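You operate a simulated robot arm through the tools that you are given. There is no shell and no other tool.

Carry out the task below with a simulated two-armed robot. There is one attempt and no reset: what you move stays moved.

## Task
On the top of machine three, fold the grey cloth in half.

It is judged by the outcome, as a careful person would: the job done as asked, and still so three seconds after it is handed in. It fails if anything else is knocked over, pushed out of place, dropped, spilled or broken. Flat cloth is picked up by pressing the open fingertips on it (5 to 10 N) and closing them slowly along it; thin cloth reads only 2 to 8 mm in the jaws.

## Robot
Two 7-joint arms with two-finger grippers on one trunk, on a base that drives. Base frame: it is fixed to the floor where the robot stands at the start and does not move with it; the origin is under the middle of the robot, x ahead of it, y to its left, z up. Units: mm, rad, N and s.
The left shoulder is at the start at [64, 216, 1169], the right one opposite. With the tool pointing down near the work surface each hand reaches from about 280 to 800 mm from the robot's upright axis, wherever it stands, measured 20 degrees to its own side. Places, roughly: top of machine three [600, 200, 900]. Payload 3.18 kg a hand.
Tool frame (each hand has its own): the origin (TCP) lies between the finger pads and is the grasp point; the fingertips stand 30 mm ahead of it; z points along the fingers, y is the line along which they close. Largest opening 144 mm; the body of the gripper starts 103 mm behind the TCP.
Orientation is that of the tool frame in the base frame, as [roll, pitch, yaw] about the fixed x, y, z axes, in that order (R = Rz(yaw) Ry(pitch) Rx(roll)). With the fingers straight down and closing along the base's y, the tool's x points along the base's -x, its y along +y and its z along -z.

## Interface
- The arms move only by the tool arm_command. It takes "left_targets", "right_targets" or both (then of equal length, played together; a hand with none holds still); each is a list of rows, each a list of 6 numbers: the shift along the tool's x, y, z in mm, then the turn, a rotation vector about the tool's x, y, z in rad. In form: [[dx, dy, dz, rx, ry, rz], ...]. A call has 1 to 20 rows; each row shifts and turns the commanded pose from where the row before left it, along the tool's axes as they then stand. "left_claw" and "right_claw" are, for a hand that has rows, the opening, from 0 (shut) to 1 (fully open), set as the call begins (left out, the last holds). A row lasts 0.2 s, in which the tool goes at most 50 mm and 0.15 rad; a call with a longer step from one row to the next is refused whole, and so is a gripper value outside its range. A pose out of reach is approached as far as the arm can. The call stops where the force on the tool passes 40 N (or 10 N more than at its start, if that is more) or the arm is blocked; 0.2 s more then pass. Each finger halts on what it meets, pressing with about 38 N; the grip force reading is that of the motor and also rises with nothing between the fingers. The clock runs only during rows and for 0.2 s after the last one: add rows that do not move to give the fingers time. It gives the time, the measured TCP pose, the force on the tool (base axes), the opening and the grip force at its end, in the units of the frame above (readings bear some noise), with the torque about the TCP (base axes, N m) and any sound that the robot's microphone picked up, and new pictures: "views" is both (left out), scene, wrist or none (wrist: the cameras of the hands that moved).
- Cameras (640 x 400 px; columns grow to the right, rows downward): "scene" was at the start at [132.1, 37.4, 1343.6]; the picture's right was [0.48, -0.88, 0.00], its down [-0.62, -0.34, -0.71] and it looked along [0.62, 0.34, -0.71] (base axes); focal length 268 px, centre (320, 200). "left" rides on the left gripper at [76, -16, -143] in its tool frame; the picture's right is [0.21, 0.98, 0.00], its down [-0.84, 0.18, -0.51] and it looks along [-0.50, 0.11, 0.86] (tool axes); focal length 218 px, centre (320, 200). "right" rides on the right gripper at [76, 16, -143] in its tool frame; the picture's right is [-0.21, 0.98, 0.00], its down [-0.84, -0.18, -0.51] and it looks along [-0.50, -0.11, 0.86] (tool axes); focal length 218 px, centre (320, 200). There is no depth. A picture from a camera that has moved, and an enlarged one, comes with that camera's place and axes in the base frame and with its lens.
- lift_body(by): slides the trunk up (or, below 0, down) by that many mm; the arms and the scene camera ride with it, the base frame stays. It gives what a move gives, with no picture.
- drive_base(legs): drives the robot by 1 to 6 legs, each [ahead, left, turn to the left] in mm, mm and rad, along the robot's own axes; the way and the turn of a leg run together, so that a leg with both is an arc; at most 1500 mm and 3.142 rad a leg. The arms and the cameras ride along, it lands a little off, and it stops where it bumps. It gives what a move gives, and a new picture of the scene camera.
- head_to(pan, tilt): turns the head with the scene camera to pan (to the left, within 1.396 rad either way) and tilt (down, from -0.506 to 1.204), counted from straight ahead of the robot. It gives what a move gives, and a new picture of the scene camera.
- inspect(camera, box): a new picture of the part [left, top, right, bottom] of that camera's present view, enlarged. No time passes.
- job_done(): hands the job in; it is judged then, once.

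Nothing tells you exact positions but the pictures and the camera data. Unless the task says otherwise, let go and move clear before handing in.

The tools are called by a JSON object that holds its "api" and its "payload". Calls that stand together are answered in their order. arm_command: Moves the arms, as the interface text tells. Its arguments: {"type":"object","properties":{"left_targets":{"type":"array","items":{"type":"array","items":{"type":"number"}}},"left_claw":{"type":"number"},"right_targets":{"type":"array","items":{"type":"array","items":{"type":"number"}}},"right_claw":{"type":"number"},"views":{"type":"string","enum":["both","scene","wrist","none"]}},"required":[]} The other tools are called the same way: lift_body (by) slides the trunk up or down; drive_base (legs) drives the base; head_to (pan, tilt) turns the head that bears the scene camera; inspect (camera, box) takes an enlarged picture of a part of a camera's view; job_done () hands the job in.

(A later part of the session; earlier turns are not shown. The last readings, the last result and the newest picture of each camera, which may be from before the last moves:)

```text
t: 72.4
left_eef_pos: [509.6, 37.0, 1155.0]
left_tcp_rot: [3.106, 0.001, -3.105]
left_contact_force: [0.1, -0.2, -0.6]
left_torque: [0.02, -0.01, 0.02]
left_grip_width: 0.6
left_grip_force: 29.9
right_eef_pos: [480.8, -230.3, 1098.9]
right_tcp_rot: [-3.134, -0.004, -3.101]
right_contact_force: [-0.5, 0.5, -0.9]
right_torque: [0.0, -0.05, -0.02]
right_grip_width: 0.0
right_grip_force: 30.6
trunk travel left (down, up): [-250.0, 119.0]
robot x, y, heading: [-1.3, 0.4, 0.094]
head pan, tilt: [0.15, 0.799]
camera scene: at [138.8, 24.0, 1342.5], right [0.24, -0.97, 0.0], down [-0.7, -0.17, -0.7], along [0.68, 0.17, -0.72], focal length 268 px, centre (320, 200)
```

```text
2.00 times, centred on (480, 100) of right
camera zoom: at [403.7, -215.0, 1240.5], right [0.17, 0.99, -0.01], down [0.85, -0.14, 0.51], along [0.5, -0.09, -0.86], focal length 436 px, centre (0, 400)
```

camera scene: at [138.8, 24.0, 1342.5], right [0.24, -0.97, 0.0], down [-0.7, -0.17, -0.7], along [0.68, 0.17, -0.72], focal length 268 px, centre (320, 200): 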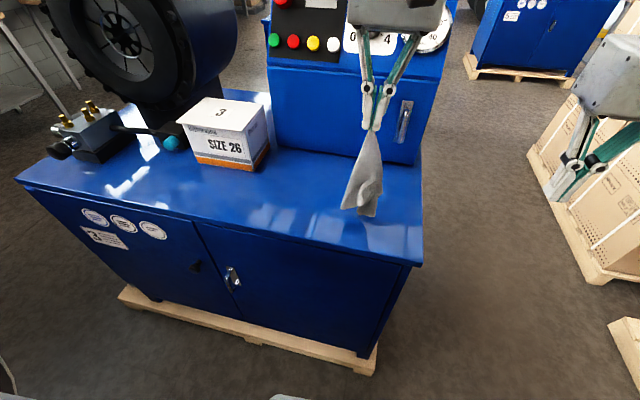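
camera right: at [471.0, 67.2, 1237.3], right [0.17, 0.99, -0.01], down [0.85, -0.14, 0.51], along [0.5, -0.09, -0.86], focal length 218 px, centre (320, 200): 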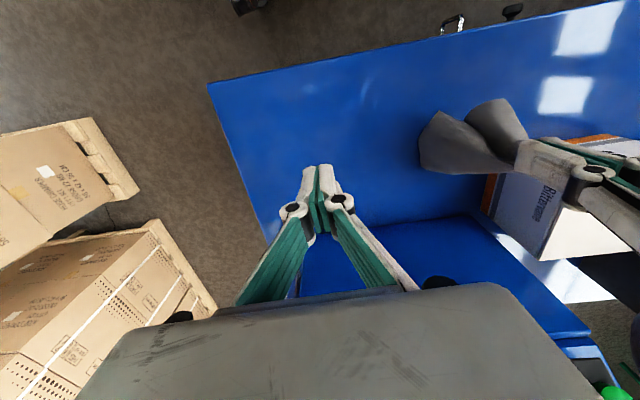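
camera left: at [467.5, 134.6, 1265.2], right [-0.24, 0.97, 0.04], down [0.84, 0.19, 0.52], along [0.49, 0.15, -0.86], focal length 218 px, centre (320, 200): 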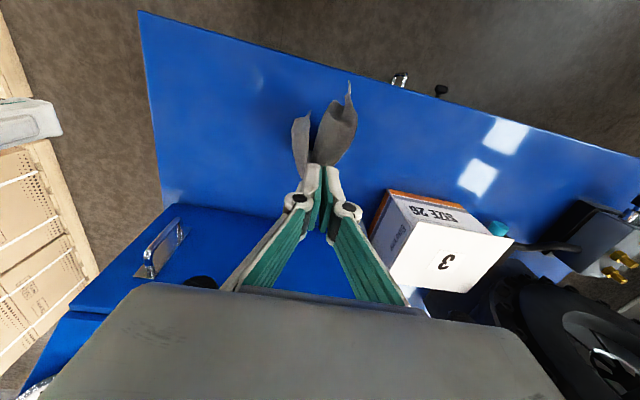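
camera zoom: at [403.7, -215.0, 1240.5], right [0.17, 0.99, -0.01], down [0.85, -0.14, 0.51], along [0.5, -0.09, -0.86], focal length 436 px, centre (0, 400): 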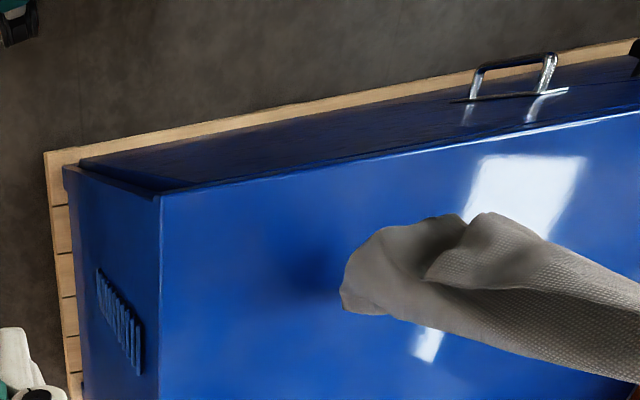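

{"api": "inspect", "payload": {"camera": "scene", "box": [330, 125, 400, 225]}}

{"api": "inspect", "payload": {"camera": "left", "box": [275, 90, 365, 180]}}

{"api": "inspect", "payload": {"camera": "right", "box": [470, 80, 640, 210]}}

```text
4.00 times, centred on (365, 175) of scene
camera zoom: at [138.8, 24.0, 1342.5], right [0.24, -0.97, 0.0], down [-0.7, -0.17, -0.7], along [0.68, 0.17, -0.72], focal length 1073 px, centre (140, 300)
```

zoom: 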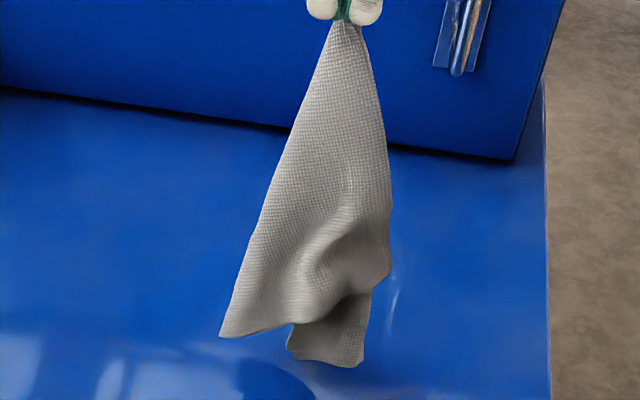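

```text
4.44 times, centred on (320, 135) of left
camera zoom: at [433.3, 13.3, 1296.6], right [-0.24, 0.97, 0.04], down [0.84, 0.19, 0.51], along [0.49, 0.15, -0.86], focal length 970 px, centre (320, 489)
```

zoom: 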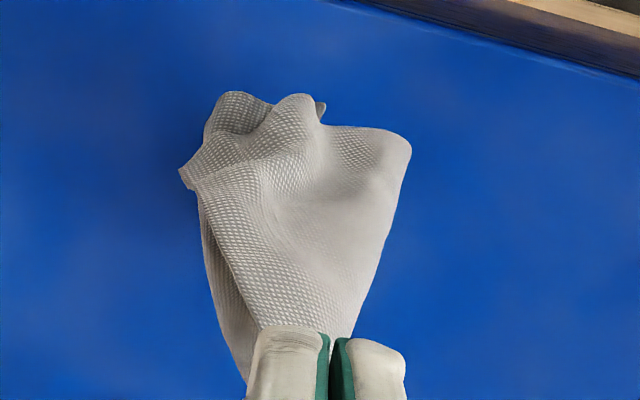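

```text
3.08 times, centred on (555, 145) of right
camera zoom: at [403.7, -215.0, 1240.5], right [0.17, 0.99, -0.01], down [0.85, -0.14, 0.51], along [0.5, -0.09, -0.86], focal length 672 px, centre (-403, 369)
```

zoom: 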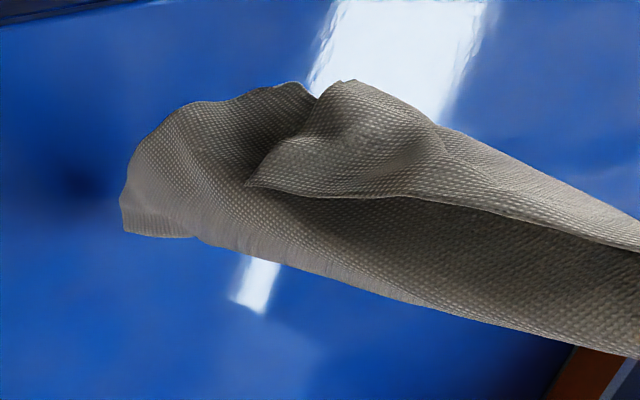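

The opening faces −y, with a front page and a back page hinged on the +y side. I'll move it to x≈585 so both pages have room, then lay it toward +y so the pages end up on top and can open to ±x.

{"api": "arm_command", "payload": {"left_targets": [[0, 0, 10, 0, 0, 0], [0, 0, 10, 0, 0, 0], [0, 0, 10, 0, 0, 0], [0, 0, 10, 0, 0, 0], [-8, 0, 0, 0, 0, 0], [-9, 0, 0, 0, 0, 0], [-9, 0, 0, 0, 0, 0], [-9, 0, 0, 0, 0, 0], [-9, 0, 0, 0, 0, 0], [-9, 0, 0, 0, 0, 0], [-9, 0, 0, 0, 0, 0], [-8, 0, 0, 0, 0, 0], [0, 0, 0, 0, 0, 0], [0, 0, 0, 0, 0, 0], [0, 0, 0, 0, 0, 0], [0, 0, 0, 0, 0, 0]], "views": "none"}}

{"api": "inspect", "payload": {"camera": "scene", "box": [330, 105, 400, 205]}}

{"api": "inspect", "payload": {"camera": "left", "box": [265, 80, 375, 180]}}

{"api": "inspect", "payload": {"camera": "right", "box": [440, 80, 640, 240]}}

```text
t: 75.8
left_eef_pos: [580.6, 42.6, 1114.3]
left_tcp_rot: [3.104, 0.001, -3.106]
left_contact_force: [0.4, -0.7, -0.6]
left_torque: [-0.01, -0.01, -0.01]
left_grip_width: 0.0
left_grip_force: 28.9
right_eef_pos: [481.5, -230.4, 1099.0]
right_tcp_rot: [-3.134, -0.004, -3.103]
right_contact_force: [0.4, -0.7, 0.0]
right_torque: [-0.01, -0.03, -0.01]
right_grip_width: 0.0
right_grip_force: 30.9
trunk travel left (down, up): [-250.0, 119.0]
robot x, y, heading: [-2.8, -0.6, 0.093]
head pan, tilt: [0.15, 0.799]
```

```text
4.00 times, centred on (365, 155) of scene
camera zoom: at [138.8, 24.0, 1342.5], right [0.24, -0.97, 0.0], down [-0.7, -0.17, -0.7], along [0.68, 0.17, -0.72], focal length 1073 px, centre (140, 380)
```

zoom: 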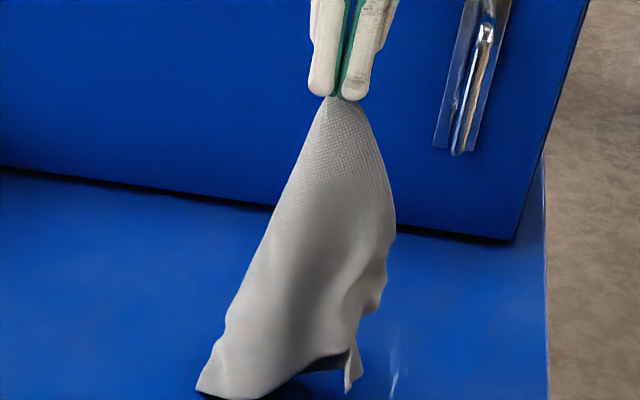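

```text
4.00 times, centred on (320, 130) of left
camera zoom: at [503.4, 18.2, 1256.3], right [-0.24, 0.97, 0.04], down [0.84, 0.19, 0.51], along [0.49, 0.15, -0.86], focal length 873 px, centre (320, 480)
```

zoom: 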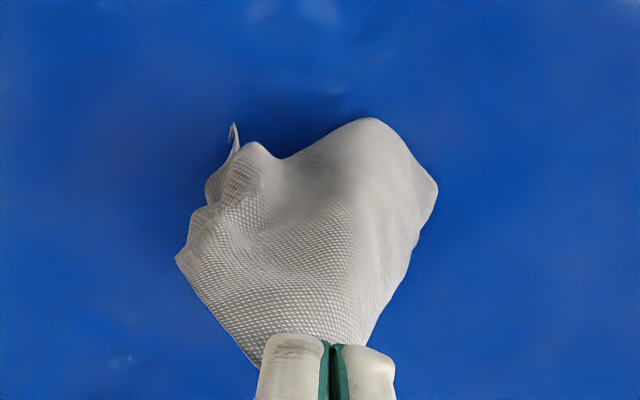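

```text
2.50 times, centred on (540, 160) of right
camera zoom: at [403.7, -215.0, 1240.5], right [0.17, 0.99, -0.01], down [0.85, -0.14, 0.51], along [0.5, -0.09, -0.86], focal length 546 px, centre (-230, 300)
```

zoom: 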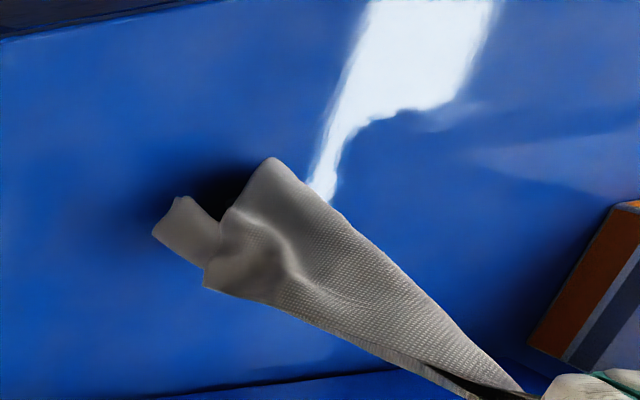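

The convex side now faces (−x,+y), so the cloth should be laid toward the front-left. To start from further back I need more reach at height, so I'll raise the trunk.

{"api": "lift_body", "payload": {"by": 100}}

{"api": "head_to", "payload": {"pan": 0.0, "tilt": 0.9}}

{"api": "inspect", "payload": {"camera": "left", "box": [240, 40, 400, 180]}}

{"api": "inspect", "payload": {"camera": "right", "box": [440, 80, 640, 240]}}

```text
t: 77.1
left_eef_pos: [579.3, 42.6, 1214.1]
left_tcp_rot: [3.107, 0.001, -3.106]
left_contact_force: [-0.6, -0.1, -0.1]
left_torque: [0.01, 0.03, 0.0]
left_grip_width: 1.2
left_grip_force: 35.4
right_eef_pos: [480.1, -229.9, 1197.9]
right_tcp_rot: [-3.135, -0.004, -3.101]
right_contact_force: [0.8, 0.4, -0.5]
right_torque: [0.03, 0.01, 0.0]
right_grip_width: 0.0
right_grip_force: 30.8
trunk travel left (down, up): [-350.0, 19.0]
robot x, y, heading: [-2.1, -1.1, 0.088]
head pan, tilt: [0.15, 0.799]
```

```text
t: 77.8
left_eef_pos: [579.6, 42.8, 1215.3]
left_tcp_rot: [3.105, 0.003, -3.107]
left_contact_force: [1.8, -0.2, 1.6]
left_torque: [-0.03, 0.01, 0.03]
left_grip_width: 0.0
left_grip_force: 28.6
right_eef_pos: [480.7, -229.8, 1197.2]
right_tcp_rot: [-3.135, -0.006, -3.102]
right_contact_force: [0.0, 0.9, -0.1]
right_torque: [-0.01, -0.01, 0.03]
right_grip_width: 0.1
right_grip_force: 31.1
trunk travel left (down, up): [-350.0, 19.0]
robot x, y, heading: [-4.1, 0.4, 0.093]
head pan, tilt: [0.0, 0.901]
camera scene: at [113.8, 9.5, 1436.3], right [0.1, -1.0, 0.0], down [-0.78, -0.07, -0.62], along [0.62, 0.06, -0.78], focal length 268 px, centre (320, 200)
```

scene: 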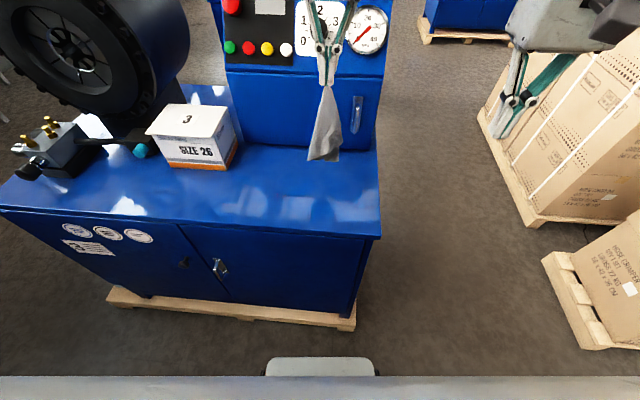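

```text
2.86 times, centred on (320, 110) of left
camera zoom: at [503.5, 18.4, 1356.1], right [-0.24, 0.97, 0.04], down [0.84, 0.19, 0.52], along [0.49, 0.15, -0.86], focal length 624 px, centre (320, 457)
```

zoom: 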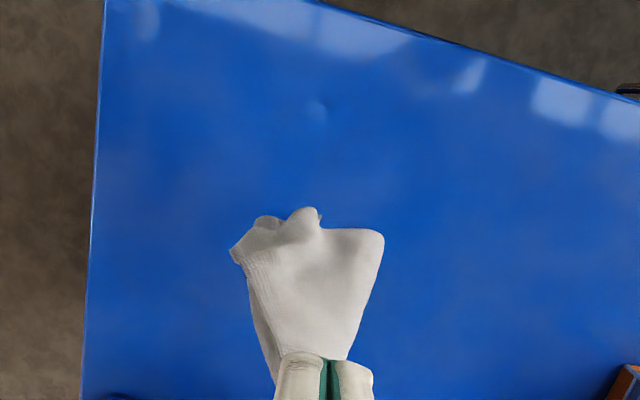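

```text
2.50 times, centred on (540, 160) of right
camera zoom: at [403.0, -215.3, 1339.5], right [0.17, 0.99, -0.01], down [0.85, -0.14, 0.51], along [0.5, -0.09, -0.86], focal length 546 px, centre (-230, 300)
```

zoom: 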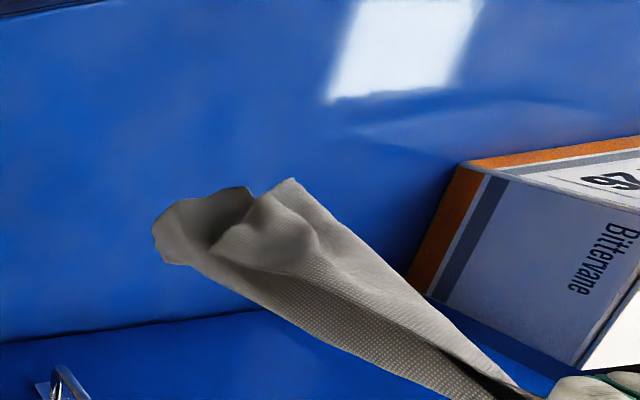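

When hanging free, the opening faces −y. I'll lower until just before contact, then lay it by moving +y and down together so the two pages fall open to ±x.

{"api": "arm_command", "payload": {"left_targets": [[0, 0, 12, 0, 0, 0], [0, 0, 12, 0, 0, 0], [0, 0, 12, 0, 0, 0], [0, 0, 12, 0, 0, 0], [0, 0, 12, 0, 0, 0], [0, 0, 12, 0, 0, 0], [0, 0, 12, 0, 0, 0], [0, 0, 0, 0, 0, 0], [0, 0, 0, 0, 0, 0], [0, 0, 0, 0, 0, 0]], "views": "none"}}

{"api": "inspect", "payload": {"camera": "scene", "box": [280, 60, 390, 200]}}

{"api": "inspect", "payload": {"camera": "left", "box": [240, 60, 400, 200]}}

{"api": "inspect", "payload": {"camera": "right", "box": [440, 80, 640, 240]}}

```text
t: 80.0
left_eef_pos: [579.4, 45.7, 1131.7]
left_tcp_rot: [3.104, 0.002, -3.106]
left_contact_force: [-0.5, -1.1, 1.1]
left_torque: [-0.04, 0.04, -0.01]
left_grip_width: 0.0
left_grip_force: 29.3
right_eef_pos: [480.5, -229.3, 1199.0]
right_tcp_rot: [-3.135, -0.003, -3.101]
right_contact_force: [-0.5, -0.7, -0.1]
right_torque: [0.01, 0.01, -0.01]
right_grip_width: 0.1
right_grip_force: 30.9
trunk travel left (down, up): [-350.0, 19.0]
robot x, y, heading: [4.7, -0.9, 0.096]
head pan, tilt: [0.0, 0.901]
```

```text
2.86 times, centred on (335, 130) of scene
camera zoom: at [113.8, 9.4, 1436.3], right [0.09, -1.0, 0.0], down [-0.78, -0.07, -0.62], along [0.62, 0.06, -0.78], focal length 766 px, centre (277, 400)
```

zoom: 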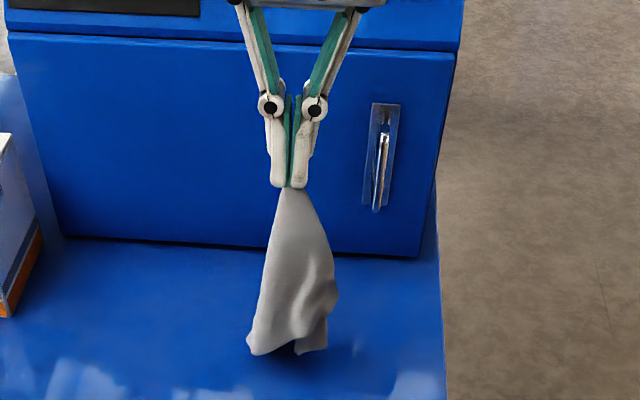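

```text
2.86 times, centred on (320, 130) of left
camera zoom: at [502.6, 21.1, 1271.9], right [-0.24, 0.97, 0.04], down [0.84, 0.19, 0.51], along [0.49, 0.16, -0.86], focal length 624 px, centre (320, 400)
```

zoom: 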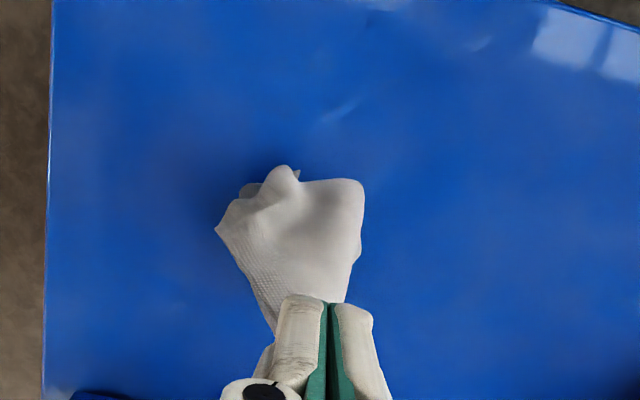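

```text
2.50 times, centred on (540, 160) of right
camera zoom: at [403.0, -215.3, 1339.6], right [0.17, 0.99, -0.01], down [0.85, -0.14, 0.51], along [0.5, -0.09, -0.86], focal length 546 px, centre (-230, 300)
```

zoom: 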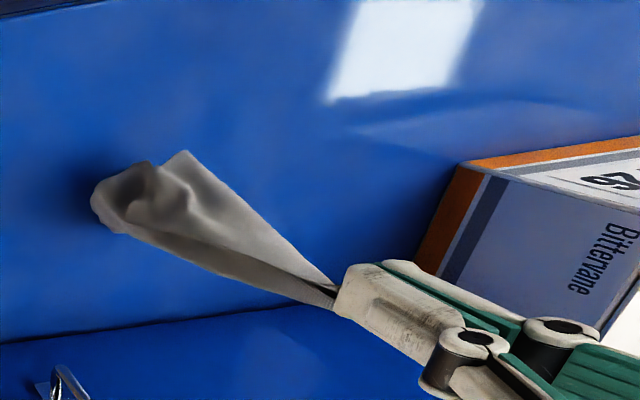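

Now I lay it toward +y while lowering.

{"api": "arm_command", "payload": {"left_targets": [[-0.4, 13, 12, 0, 0, 0], [-0.4, 13, 13, 0, 0, 0], [-0.4, 13, 14, 0, 0, 0], [-0.4, 13, 14, 0, 0, 0], [-0.4, 13, 14, 0, 0, 0], [-0.4, 13, 14, 0, 0, 0], [-0.4, 13, 14, 0, 0, 0], [-0.4, 13, 14, 0, 0, 0]], "views": "none"}}

{"api": "inspect", "payload": {"camera": "scene", "box": [250, 80, 390, 220]}}

{"api": "inspect", "payload": {"camera": "left", "box": [200, 60, 400, 220]}}

{"api": "inspect", "payload": {"camera": "right", "box": [440, 60, 640, 220]}}

```text
t: 81.8
left_eef_pos: [578.4, 155.1, 1025.1]
left_tcp_rot: [3.105, 0.002, -3.108]
left_contact_force: [0.0, -0.8, -0.8]
left_torque: [0.08, 0.03, -0.01]
left_grip_width: 2.2
left_grip_force: 36.3
right_eef_pos: [480.5, -230.0, 1197.7]
right_tcp_rot: [-3.135, -0.003, -3.1]
right_contact_force: [-0.1, -0.5, -0.9]
right_torque: [0.0, 0.03, 0.0]
right_grip_width: 0.0
right_grip_force: 30.3
trunk travel left (down, up): [-350.0, 19.0]
robot x, y, heading: [-0.5, -0.1, 0.089]
head pan, tilt: [0.0, 0.901]
```

```text
2.86 times, centred on (320, 150) of scene
camera zoom: at [114.1, 10.1, 1436.3], right [0.1, -1.0, 0.0], down [-0.78, -0.07, -0.62], along [0.62, 0.06, -0.78], focal length 766 px, centre (320, 343)
```

zoom: 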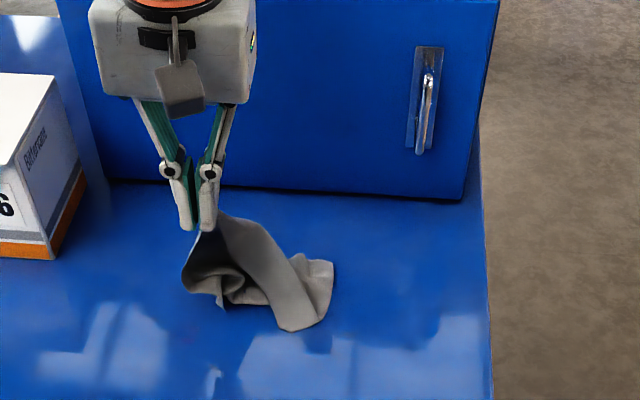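

```text
2.50 times, centred on (300, 140) of left
camera zoom: at [502.1, 130.6, 1166.5], right [-0.24, 0.97, 0.04], down [0.84, 0.19, 0.51], along [0.49, 0.15, -0.86], focal length 546 px, centre (370, 350)
```

zoom: 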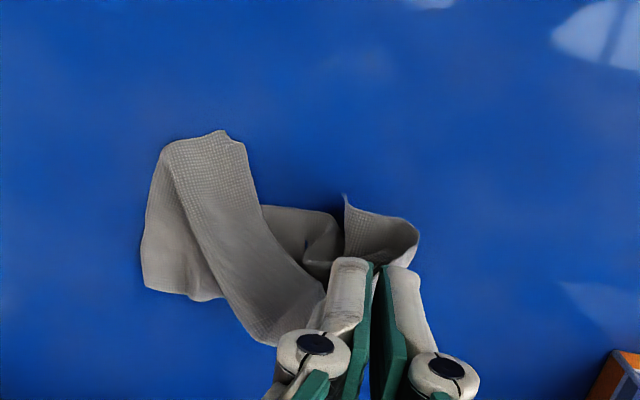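

```text
2.50 times, centred on (540, 140) of right
camera zoom: at [403.3, -214.7, 1339.6], right [0.17, 0.99, -0.01], down [0.85, -0.14, 0.51], along [0.5, -0.09, -0.86], focal length 546 px, centre (-230, 350)
```

zoom: 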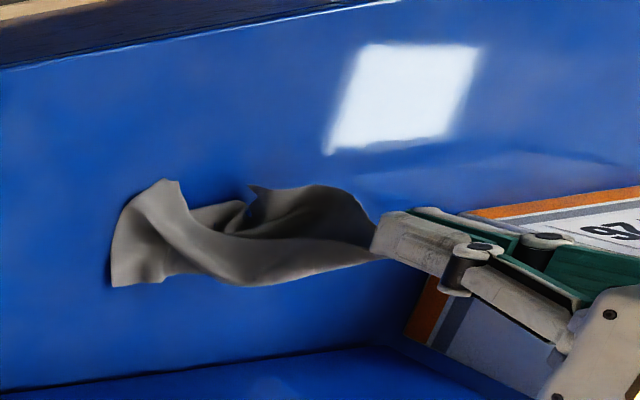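

The trough is opening well. I'll continue laying.

{"api": "arm_command", "payload": {"left_targets": [[-0.4, 12, 13, 0, 0, 0], [-0.4, 12, 13, 0, 0, 0], [-0.4, 12, 13, 0, 0, 0], [-0.4, 12, 13, 0, 0, 0], [-0.4, 12, 13, 0, 0, 0], [-0.4, 12, 13, 0, 0, 0]], "views": "none"}}

{"api": "inspect", "payload": {"camera": "scene", "box": [230, 90, 370, 230]}}

{"api": "inspect", "payload": {"camera": "left", "box": [120, 60, 400, 235]}}

{"api": "inspect", "payload": {"camera": "right", "box": [440, 60, 640, 220]}}

```text
t: 83.2
left_eef_pos: [577.6, 230.6, 951.3]
left_tcp_rot: [3.104, 0.001, -3.106]
left_contact_force: [-0.3, 0.6, -0.7]
left_torque: [-0.03, 0.0, 0.0]
left_grip_width: 0.9
left_grip_force: 31.5
right_eef_pos: [479.2, -230.2, 1198.4]
right_tcp_rot: [-3.135, -0.005, -3.099]
right_contact_force: [0.2, -0.2, 0.1]
right_torque: [-0.03, 0.01, 0.01]
right_grip_width: 0.2
right_grip_force: 30.8
trunk travel left (down, up): [-350.0, 19.0]
robot x, y, heading: [1.4, 0.1, 0.095]
head pan, tilt: [0.0, 0.901]
```

```text
2.86 times, centred on (300, 160) of scene
camera zoom: at [113.9, 10.0, 1436.3], right [0.1, -1.0, 0.0], down [-0.78, -0.07, -0.62], along [0.62, 0.06, -0.78], focal length 766 px, centre (377, 314)
```

zoom: 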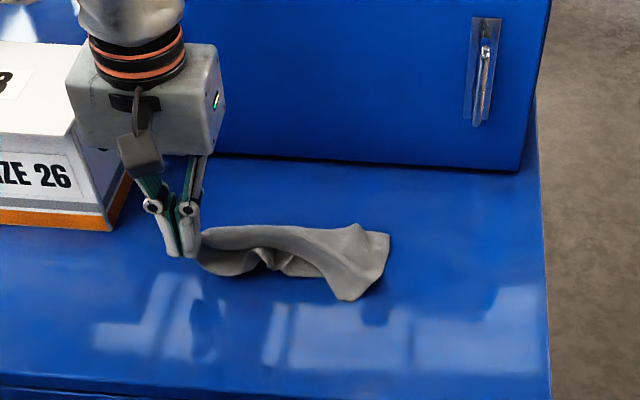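

```text
2.29 times, centred on (260, 148) of left
camera zoom: at [501.6, 205.9, 1092.4], right [-0.24, 0.97, 0.04], down [0.84, 0.19, 0.52], along [0.49, 0.15, -0.86], focal length 499 px, centre (457, 320)
```

zoom: 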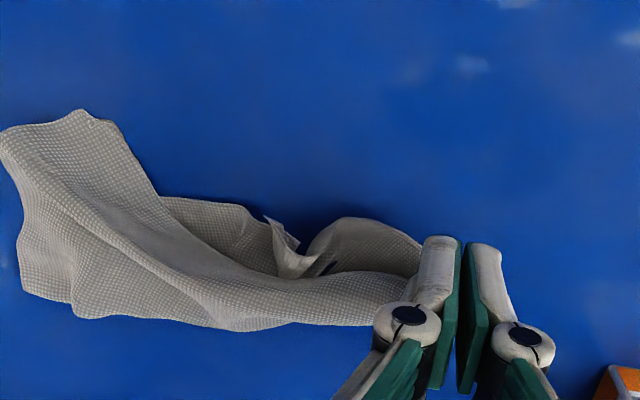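

```text
2.50 times, centred on (540, 140) of right
camera zoom: at [403.0, -214.7, 1339.6], right [0.17, 0.99, -0.01], down [0.85, -0.14, 0.51], along [0.5, -0.09, -0.86], focal length 546 px, centre (-230, 350)
```

zoom: 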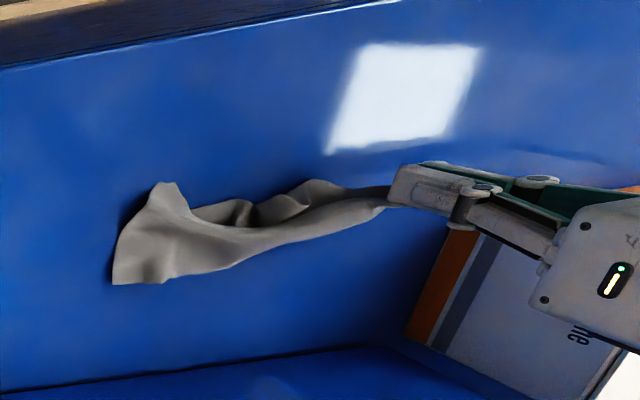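

{"api": "arm_command", "payload": {"left_targets": [[0, 8, 8, 0, 0, 0], [0, 8, 8, 0, 0, 0], [0, 8, 8, 0, 0, 0], [0, 6, 4, 0, 0, 0]], "views": "none"}}

{"api": "inspect", "payload": {"camera": "scene", "box": [230, 110, 370, 210]}}

{"api": "inspect", "payload": {"camera": "left", "box": [60, 60, 340, 235]}}

{"api": "inspect", "payload": {"camera": "right", "box": [460, 100, 620, 200]}}

```text
t: 84.2
left_eef_pos: [577.1, 260.6, 922.8]
left_tcp_rot: [3.104, 0.002, -3.108]
left_contact_force: [0.5, -0.7, 0.9]
left_torque: [0.01, 0.03, 0.03]
left_grip_width: 1.4
left_grip_force: 36.6
right_eef_pos: [480.7, -230.2, 1197.6]
right_tcp_rot: [-3.135, -0.002, -3.103]
right_contact_force: [-0.2, -0.4, 0.0]
right_torque: [0.03, -0.02, 0.02]
right_grip_width: 0.1
right_grip_force: 30.6
trunk travel left (down, up): [-350.0, 19.0]
robot x, y, heading: [-1.3, 3.9, 0.093]
head pan, tilt: [0.0, 0.901]
```

```text
4.00 times, centred on (300, 160) of scene
camera zoom: at [113.8, 9.5, 1436.3], right [0.09, -1.0, 0.0], down [-0.78, -0.07, -0.62], along [0.62, 0.06, -0.78], focal length 1073 px, centre (400, 360)
```

zoom: 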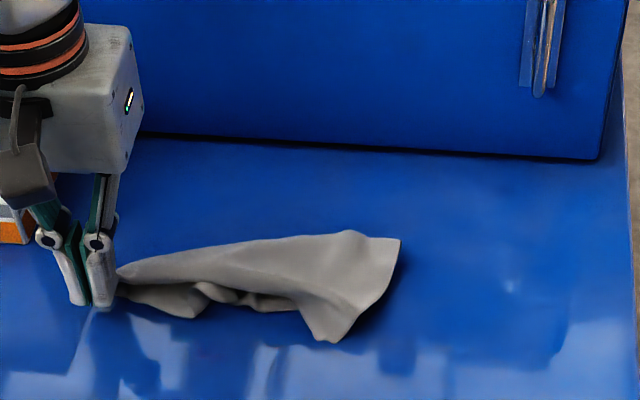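

```text
2.29 times, centred on (200, 148) of left
camera zoom: at [501.3, 235.6, 1064.5], right [-0.24, 0.97, 0.04], down [0.84, 0.19, 0.52], along [0.49, 0.15, -0.86], focal length 499 px, centre (594, 320)
```

zoom: 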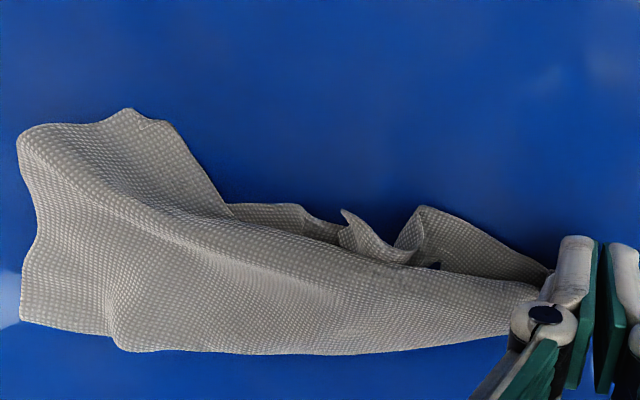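

```text
4.00 times, centred on (540, 150) of right
camera zoom: at [403.0, -215.3, 1339.6], right [0.17, 0.99, -0.01], down [0.85, -0.14, 0.51], along [0.5, -0.09, -0.86], focal length 873 px, centre (-560, 400)
```

zoom: 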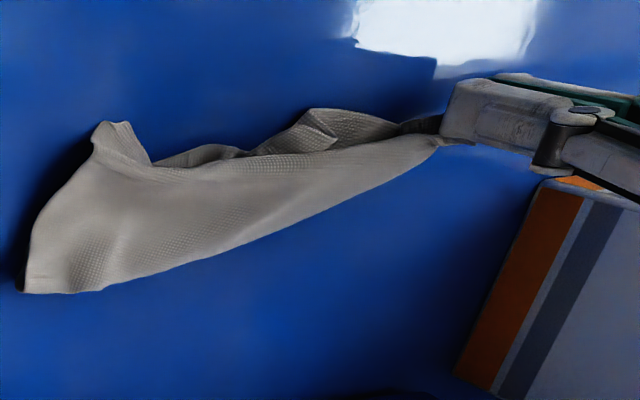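

{"api": "inspect", "payload": {"camera": "scene", "box": [255, 160, 335, 210]}}

{"api": "inspect", "payload": {"camera": "left", "box": [60, 100, 180, 220]}}

{"api": "inspect", "payload": {"camera": "left", "box": [150, 130, 310, 230]}}

```text
8.00 times, centred on (295, 185) of scene
camera zoom: at [113.8, 9.5, 1436.3], right [0.09, -1.0, 0.0], down [-0.78, -0.07, -0.62], along [0.62, 0.06, -0.78], focal length 2146 px, centre (520, 320)
```

zoom: 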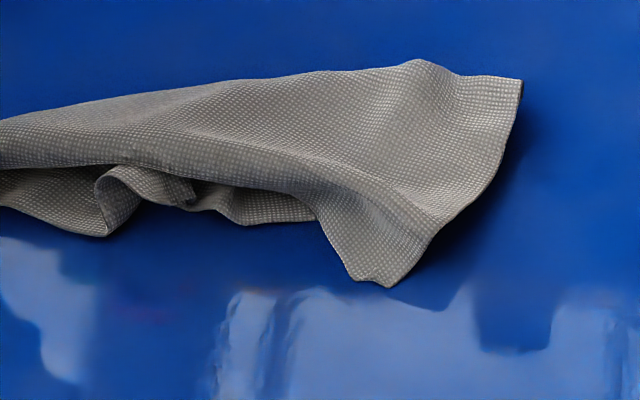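

```text
3.33 times, centred on (120, 160) of left
camera zoom: at [501.3, 235.6, 1064.5], right [-0.24, 0.97, 0.04], down [0.84, 0.19, 0.52], along [0.49, 0.15, -0.86], focal length 728 px, centre (987, 333)
```

zoom: 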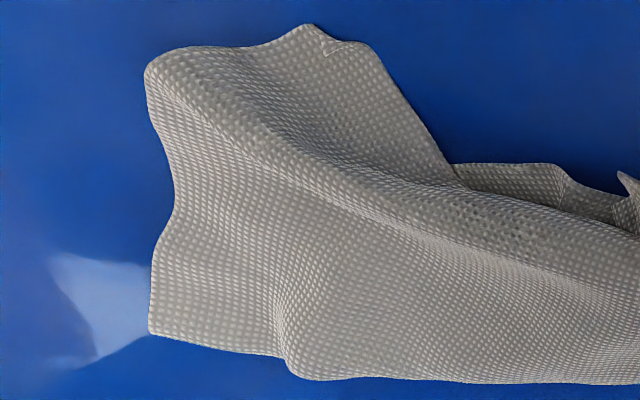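

```text
4.00 times, centred on (230, 180) of left
camera zoom: at [501.3, 235.6, 1064.5], right [-0.24, 0.97, 0.04], down [0.84, 0.19, 0.52], along [0.49, 0.15, -0.86], focal length 873 px, centre (680, 280)
```

zoom: 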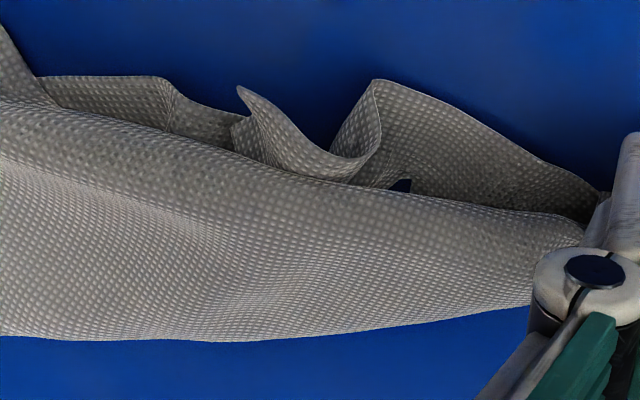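

Now I can see the structure. The −y end shows two true corners, E2≈(657,41) and E1≈(559,101), joined by a 160 mm edge. I hold corner P, and the fourth corner T is tucked under. I'll lift P up and back so T swings free below it, then lay the P–T edge down toward −x.

{"api": "arm_command", "payload": {"left_targets": [[-3, 0, -14, 0, 0, 0], [-6, -3, -14, 0, 0, 0], [-9, -4, -14, 0, 0, 0], [-10, -5, -14, 0, 0, 0], [-12, -5, -14, 0, 0, 0], [-12, -6, -14, 0, 0, 0], [-12, -5, -14, 0, 0, 0], [-12, -4, -14, 0, 0, 0], [0, 0, 0, 0, 0, 0], [0, 0, 0, 0, 0, 0]], "views": "none"}}

{"api": "inspect", "payload": {"camera": "scene", "box": [230, 60, 370, 210]}}

{"api": "inspect", "payload": {"camera": "left", "box": [60, 40, 380, 240]}}

{"api": "inspect", "payload": {"camera": "right", "box": [440, 80, 640, 220]}}

```text
t: 86.4
left_eef_pos: [655.4, 227.2, 1034.7]
left_tcp_rot: [3.104, 0.001, -3.107]
left_contact_force: [0.4, -0.5, 1.1]
left_torque: [0.05, 0.01, -0.01]
left_grip_width: 0.0
left_grip_force: 29.6
right_eef_pos: [479.4, -230.0, 1197.4]
right_tcp_rot: [-3.134, -0.003, -3.102]
right_contact_force: [0.6, -0.1, 0.3]
right_torque: [-0.02, 0.03, 0.0]
right_grip_width: 0.0
right_grip_force: 31.2
trunk travel left (down, up): [-350.0, 19.0]
robot x, y, heading: [-0.2, 2.7, 0.1]
head pan, tilt: [0.0, 0.901]
```

```text
2.67 times, centred on (300, 135) of scene
camera zoom: at [113.9, 9.3, 1436.3], right [0.09, -1.0, 0.0], down [-0.78, -0.07, -0.62], along [0.62, 0.06, -0.78], focal length 715 px, centre (373, 373)
```

zoom: 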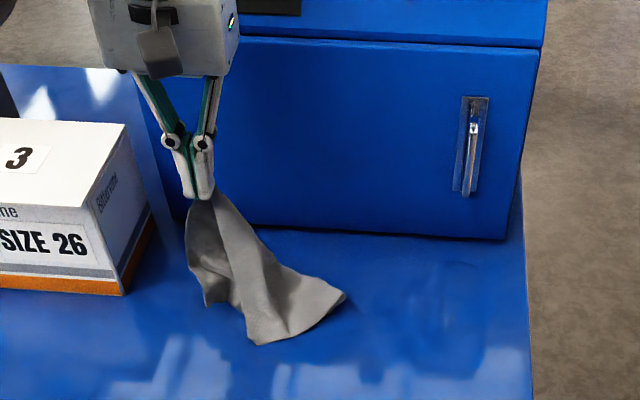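

```text
2.00 times, centred on (220, 140) of left
camera zoom: at [578.9, 202.4, 1176.6], right [-0.24, 0.97, 0.04], down [0.84, 0.19, 0.52], along [0.49, 0.15, -0.86], focal length 436 px, centre (520, 320)
```

zoom: 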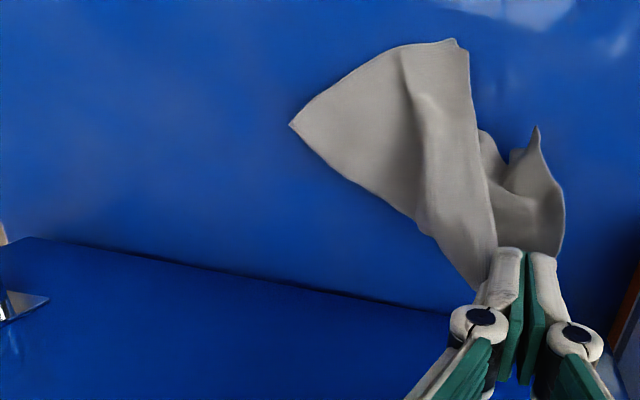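

```text
2.86 times, centred on (540, 150) of right
camera zoom: at [403.0, -215.5, 1339.5], right [0.17, 0.99, -0.01], down [0.85, -0.14, 0.51], along [0.5, -0.09, -0.86], focal length 624 px, centre (-309, 343)
```

zoom: 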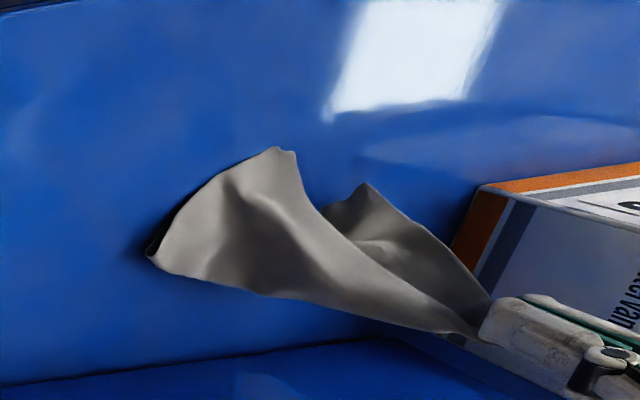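

The cloth is now untwisted: going round, it runs P (held, at the back), E2, E1, T, forming a proper quadrilateral. Next I lower P while moving it further back-left so T stays at the front and the P–T edge lays out.

{"api": "arm_command", "payload": {"left_targets": [[-4, 4, 12, 0, 0, 0], [-4, 4, 14, 0, 0, 0], [-4, 4, 14, 0, 0, 0], [-5, 4, 14, 0, 0, 0], [-5, 4, 14, 0, 0, 0], [-5, 4, 14, 0, 0, 0], [-5, 4, 14, 0, 0, 0], [-5, 4, 12, 0, 0, 0]], "views": "none"}}

{"api": "inspect", "payload": {"camera": "scene", "box": [230, 90, 370, 210]}}

{"api": "inspect", "payload": {"camera": "left", "box": [60, 0, 380, 220]}}

{"api": "inspect", "payload": {"camera": "right", "box": [440, 80, 640, 220]}}

```text
t: 88.2
left_eef_pos: [667.2, 240.7, 994.7]
left_tcp_rot: [3.105, 0.002, -3.106]
left_contact_force: [-0.1, -0.1, -0.3]
left_torque: [-0.03, -0.02, 0.0]
left_grip_width: 0.6
left_grip_force: 29.3
left hand out of reach, approached as far as the arm can: row 4, 5, 6, 7, 8
right_eef_pos: [481.0, -230.3, 1197.6]
right_tcp_rot: [-3.137, -0.004, -3.101]
right_contact_force: [-0.2, 1.1, -0.6]
right_torque: [0.01, 0.0, 0.01]
right_grip_width: 0.1
right_grip_force: 30.3
trunk travel left (down, up): [-350.0, 19.0]
robot x, y, heading: [-0.3, 0.6, 0.091]
head pan, tilt: [0.0, 0.901]
```

```text
3.33 times, centred on (300, 150) of scene
camera zoom: at [113.9, 9.4, 1436.3], right [0.09, -1.0, 0.0], down [-0.78, -0.07, -0.62], along [0.62, 0.06, -0.78], focal length 894 px, centre (387, 367)
```

zoom: 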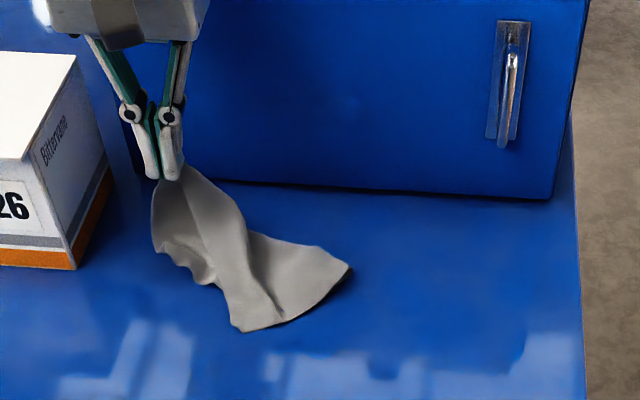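

```text
1.82 times, centred on (220, 110) of left
camera zoom: at [590.5, 216.4, 1136.9], right [-0.24, 0.97, 0.04], down [0.84, 0.19, 0.52], along [0.49, 0.16, -0.86], focal length 397 px, centre (502, 364)
```

zoom: 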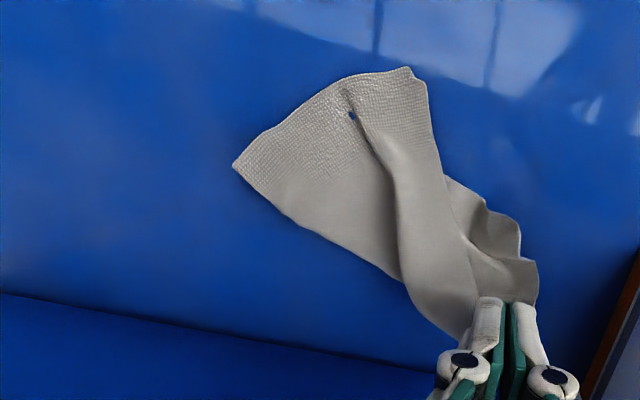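

```text
2.86 times, centred on (540, 150) of right
camera zoom: at [403.0, -215.3, 1339.5], right [0.17, 0.99, -0.01], down [0.85, -0.14, 0.51], along [0.5, -0.09, -0.86], focal length 624 px, centre (-309, 343)
```

zoom: 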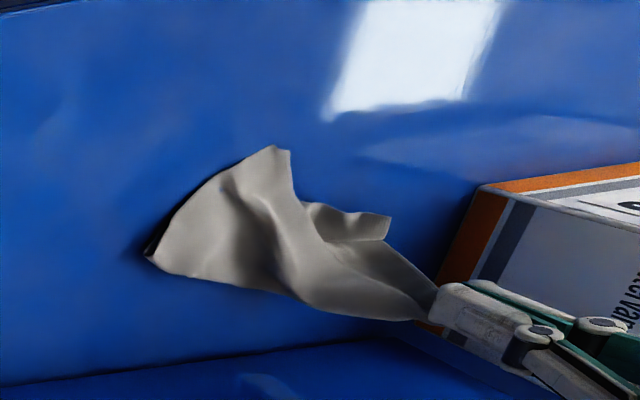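

The left arm is at its reach limit with the trunk raised. Lowering the trunk 70 mm brings P straight down to near the table.

{"api": "lift_body", "payload": {"by": -70}}

{"api": "inspect", "payload": {"camera": "scene", "box": [220, 60, 380, 200]}}

{"api": "inspect", "payload": {"camera": "left", "box": [0, 0, 400, 230]}}

{"api": "inspect", "payload": {"camera": "right", "box": [440, 60, 640, 200]}}

```text
t: 89.3
left_eef_pos: [666.5, 241.1, 927.4]
left_tcp_rot: [3.105, 0.002, -3.107]
left_contact_force: [0.2, 0.1, 1.3]
left_torque: [0.03, -0.03, -0.02]
left_grip_width: 0.0
left_grip_force: 29.0
right_eef_pos: [479.1, -229.8, 1127.5]
right_tcp_rot: [-3.135, -0.001, -3.102]
right_contact_force: [0.0, -0.7, 0.4]
right_torque: [0.0, 0.0, -0.01]
right_grip_width: 0.0
right_grip_force: 30.7
trunk travel left (down, up): [-280.0, 89.0]
robot x, y, heading: [-0.4, 0.8, 0.092]
head pan, tilt: [0.0, 0.901]
```

```text
2.86 times, centred on (300, 130) of scene
camera zoom: at [122.3, 10.3, 1365.8], right [0.09, -1.0, 0.0], down [-0.78, -0.07, -0.62], along [0.62, 0.06, -0.78], focal length 766 px, centre (377, 400)
```

zoom: 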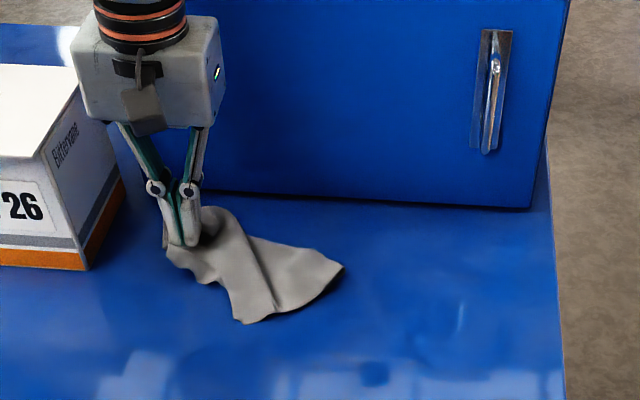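

```text
1.60 times, centred on (200, 115) of left
camera zoom: at [589.4, 216.1, 1067.5], right [-0.24, 0.97, 0.04], down [0.83, 0.19, 0.52], along [0.49, 0.16, -0.86], focal length 349 px, centre (512, 336)
```

zoom: 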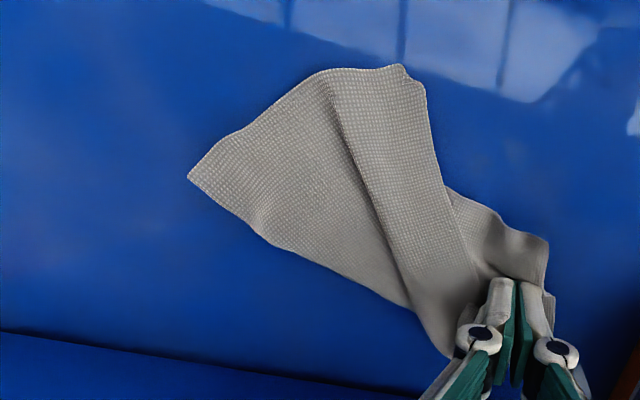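

```text
2.86 times, centred on (540, 130) of right
camera zoom: at [402.1, -215.2, 1270.3], right [0.17, 0.99, -0.01], down [0.85, -0.14, 0.51], along [0.5, -0.09, -0.86], focal length 624 px, centre (-309, 400)
```

zoom: 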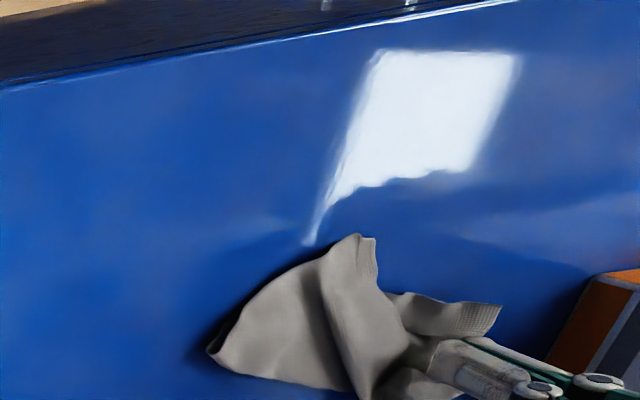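

The cloth is now mostly unfolded. I'll set P down, release it, retract the left hand, and take a clear look before pulling the corners out.

{"api": "arm_command", "payload": {"left_targets": [[0, 0, 6, 0, 0, 0], [0, 0, 6, 0, 0, 0]], "views": "none"}}

{"api": "arm_command", "payload": {"left_targets": [[0, 0, 0, 0, 0, 0], [0, 0, 0, 0, 0, 0]], "left_claw": 0.1, "views": "none"}}

{"api": "arm_command", "payload": {"left_targets": [[0, 0, -10, 0, 0, 0], [0, 0, -20, 0, 0, 0], [0, 0, -30, 0, 0, 0], [0, 0, -40, 0, 0, 0], [20, 0, -40, 0, 0, 0], [35, 0, 0, 0, 0, 0], [35, 0, 0, 0, 0, 0], [35, 0, 0, 0, 0, 0], [35, 0, 0, 0, 0, 0]], "views": "both"}}

{"api": "inspect", "payload": {"camera": "scene", "box": [240, 100, 360, 190]}}

{"api": "inspect", "payload": {"camera": "left", "box": [120, 60, 360, 230]}}

{"api": "inspect", "payload": {"camera": "right", "box": [440, 100, 640, 240]}}

```text
t: 89.9
left_eef_pos: [666.2, 240.2, 913.0]
left_tcp_rot: [3.104, -0.001, -3.107]
left_contact_force: [-0.6, 1.1, 0.7]
left_torque: [0.01, 0.01, 0.01]
left_grip_width: 0.5
left_grip_force: 30.5
right_eef_pos: [480.9, -230.0, 1127.7]
right_tcp_rot: [-3.134, -0.003, -3.102]
right_contact_force: [-0.5, 0.3, 0.2]
right_torque: [0.05, 0.01, 0.0]
right_grip_width: 0.0
right_grip_force: 30.9
trunk travel left (down, up): [-280.0, 89.0]
robot x, y, heading: [-1.8, 2.2, 0.089]
head pan, tilt: [0.0, 0.901]
```

```text
t: 90.5
left_eef_pos: [666.0, 240.8, 912.2]
left_tcp_rot: [3.106, 0.003, -3.108]
left_contact_force: [0.5, 0.0, -0.1]
left_torque: [0.01, 0.01, -0.02]
left_grip_width: 14.6
left_grip_force: 0.0
right_eef_pos: [480.7, -228.5, 1128.0]
right_tcp_rot: [-3.135, -0.004, -3.101]
right_contact_force: [0.3, -1.0, 0.4]
right_torque: [-0.02, -0.01, -0.01]
right_grip_width: 0.0
right_grip_force: 30.7
trunk travel left (down, up): [-280.0, 89.0]
robot x, y, heading: [0.9, -3.6, 0.094]
head pan, tilt: [0.0, 0.901]
```

```text
t: 92.5
left_eef_pos: [504.6, 232.8, 992.0]
left_tcp_rot: [3.105, 0.004, -3.106]
left_contact_force: [0.9, -1.0, 0.0]
left_torque: [-0.02, -0.06, 0.0]
left_grip_width: 14.3
left_grip_force: 0.0
left hand out of reach, approached as far as the arm can: row 3, 4
right_eef_pos: [479.0, -231.0, 1127.3]
right_tcp_rot: [-3.135, -0.001, -3.101]
right_contact_force: [0.0, -0.9, 0.2]
right_torque: [0.03, -0.07, -0.05]
right_grip_width: 0.0
right_grip_force: 30.2
trunk travel left (down, up): [-280.0, 89.0]
robot x, y, heading: [4.6, -1.8, 0.095]
head pan, tilt: [0.0, 0.901]
camera scene: at [122.4, 10.5, 1365.6], right [0.09, -1.0, 0.0], down [-0.78, -0.07, -0.62], along [0.62, 0.06, -0.78], focal length 268 px, centre (320, 200)
camera left: at [428.0, 208.1, 1134.1], right [-0.24, 0.97, 0.04], down [0.83, 0.19, 0.52], along [0.49, 0.16, -0.86], focal length 218 px, centre (320, 200)
```

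scene: 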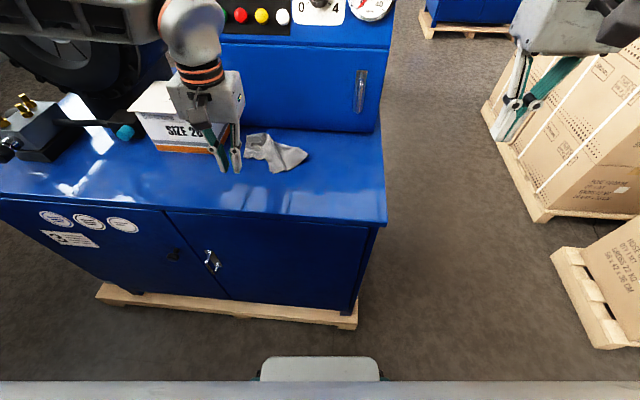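
left: 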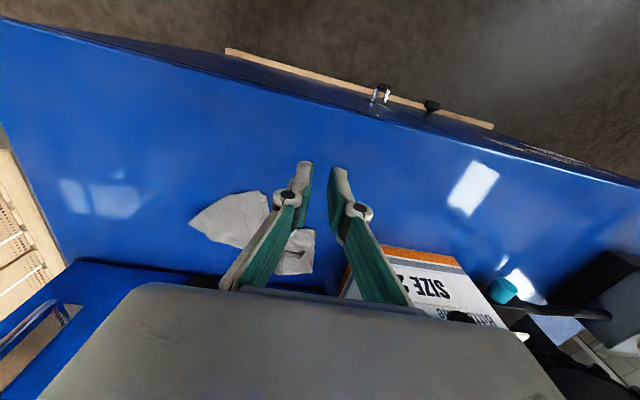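

```text
4.44 times, centred on (300, 145) of scene
camera zoom: at [122.4, 10.5, 1365.6], right [0.09, -1.0, 0.0], down [-0.78, -0.07, -0.62], along [0.62, 0.06, -0.78], focal length 1192 px, centre (409, 444)
```

zoom: 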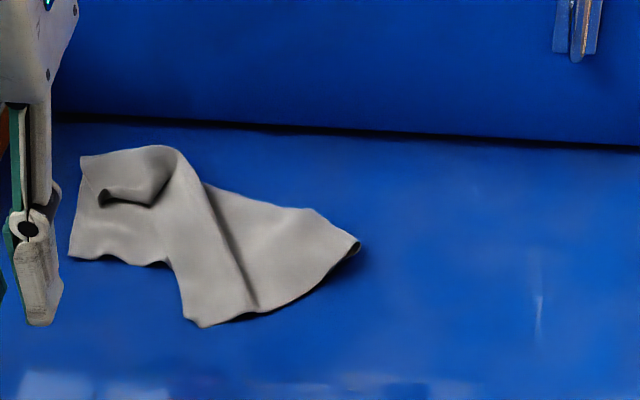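

```text
2.35 times, centred on (240, 145) of left
camera zoom: at [428.0, 208.1, 1134.1], right [-0.24, 0.97, 0.04], down [0.83, 0.19, 0.52], along [0.49, 0.16, -0.86], focal length 514 px, centre (508, 329)
```

zoom: 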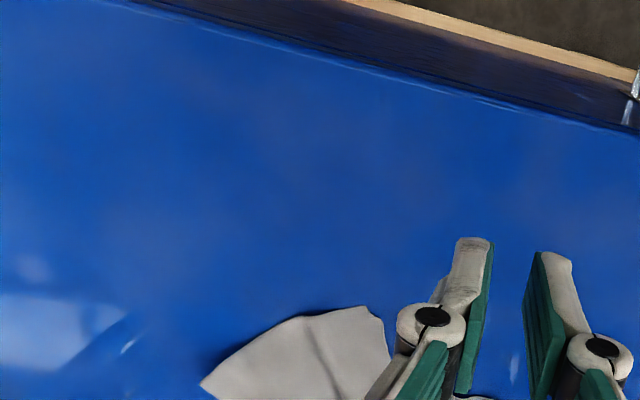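

```text
2.86 times, centred on (540, 170) of right
camera zoom: at [402.3, -215.1, 1269.8], right [0.17, 0.99, -0.01], down [0.85, -0.14, 0.51], along [0.5, -0.09, -0.86], focal length 624 px, centre (-309, 286)
```

zoom: 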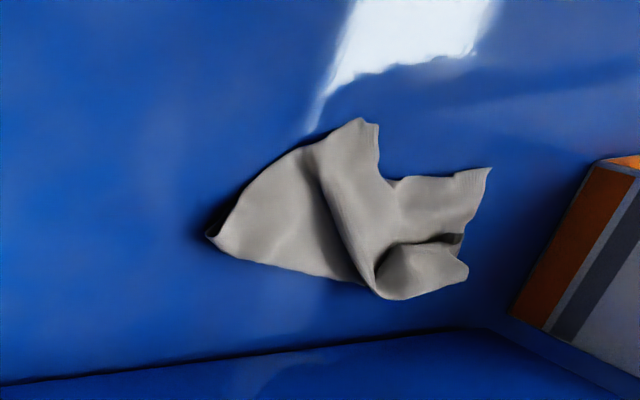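

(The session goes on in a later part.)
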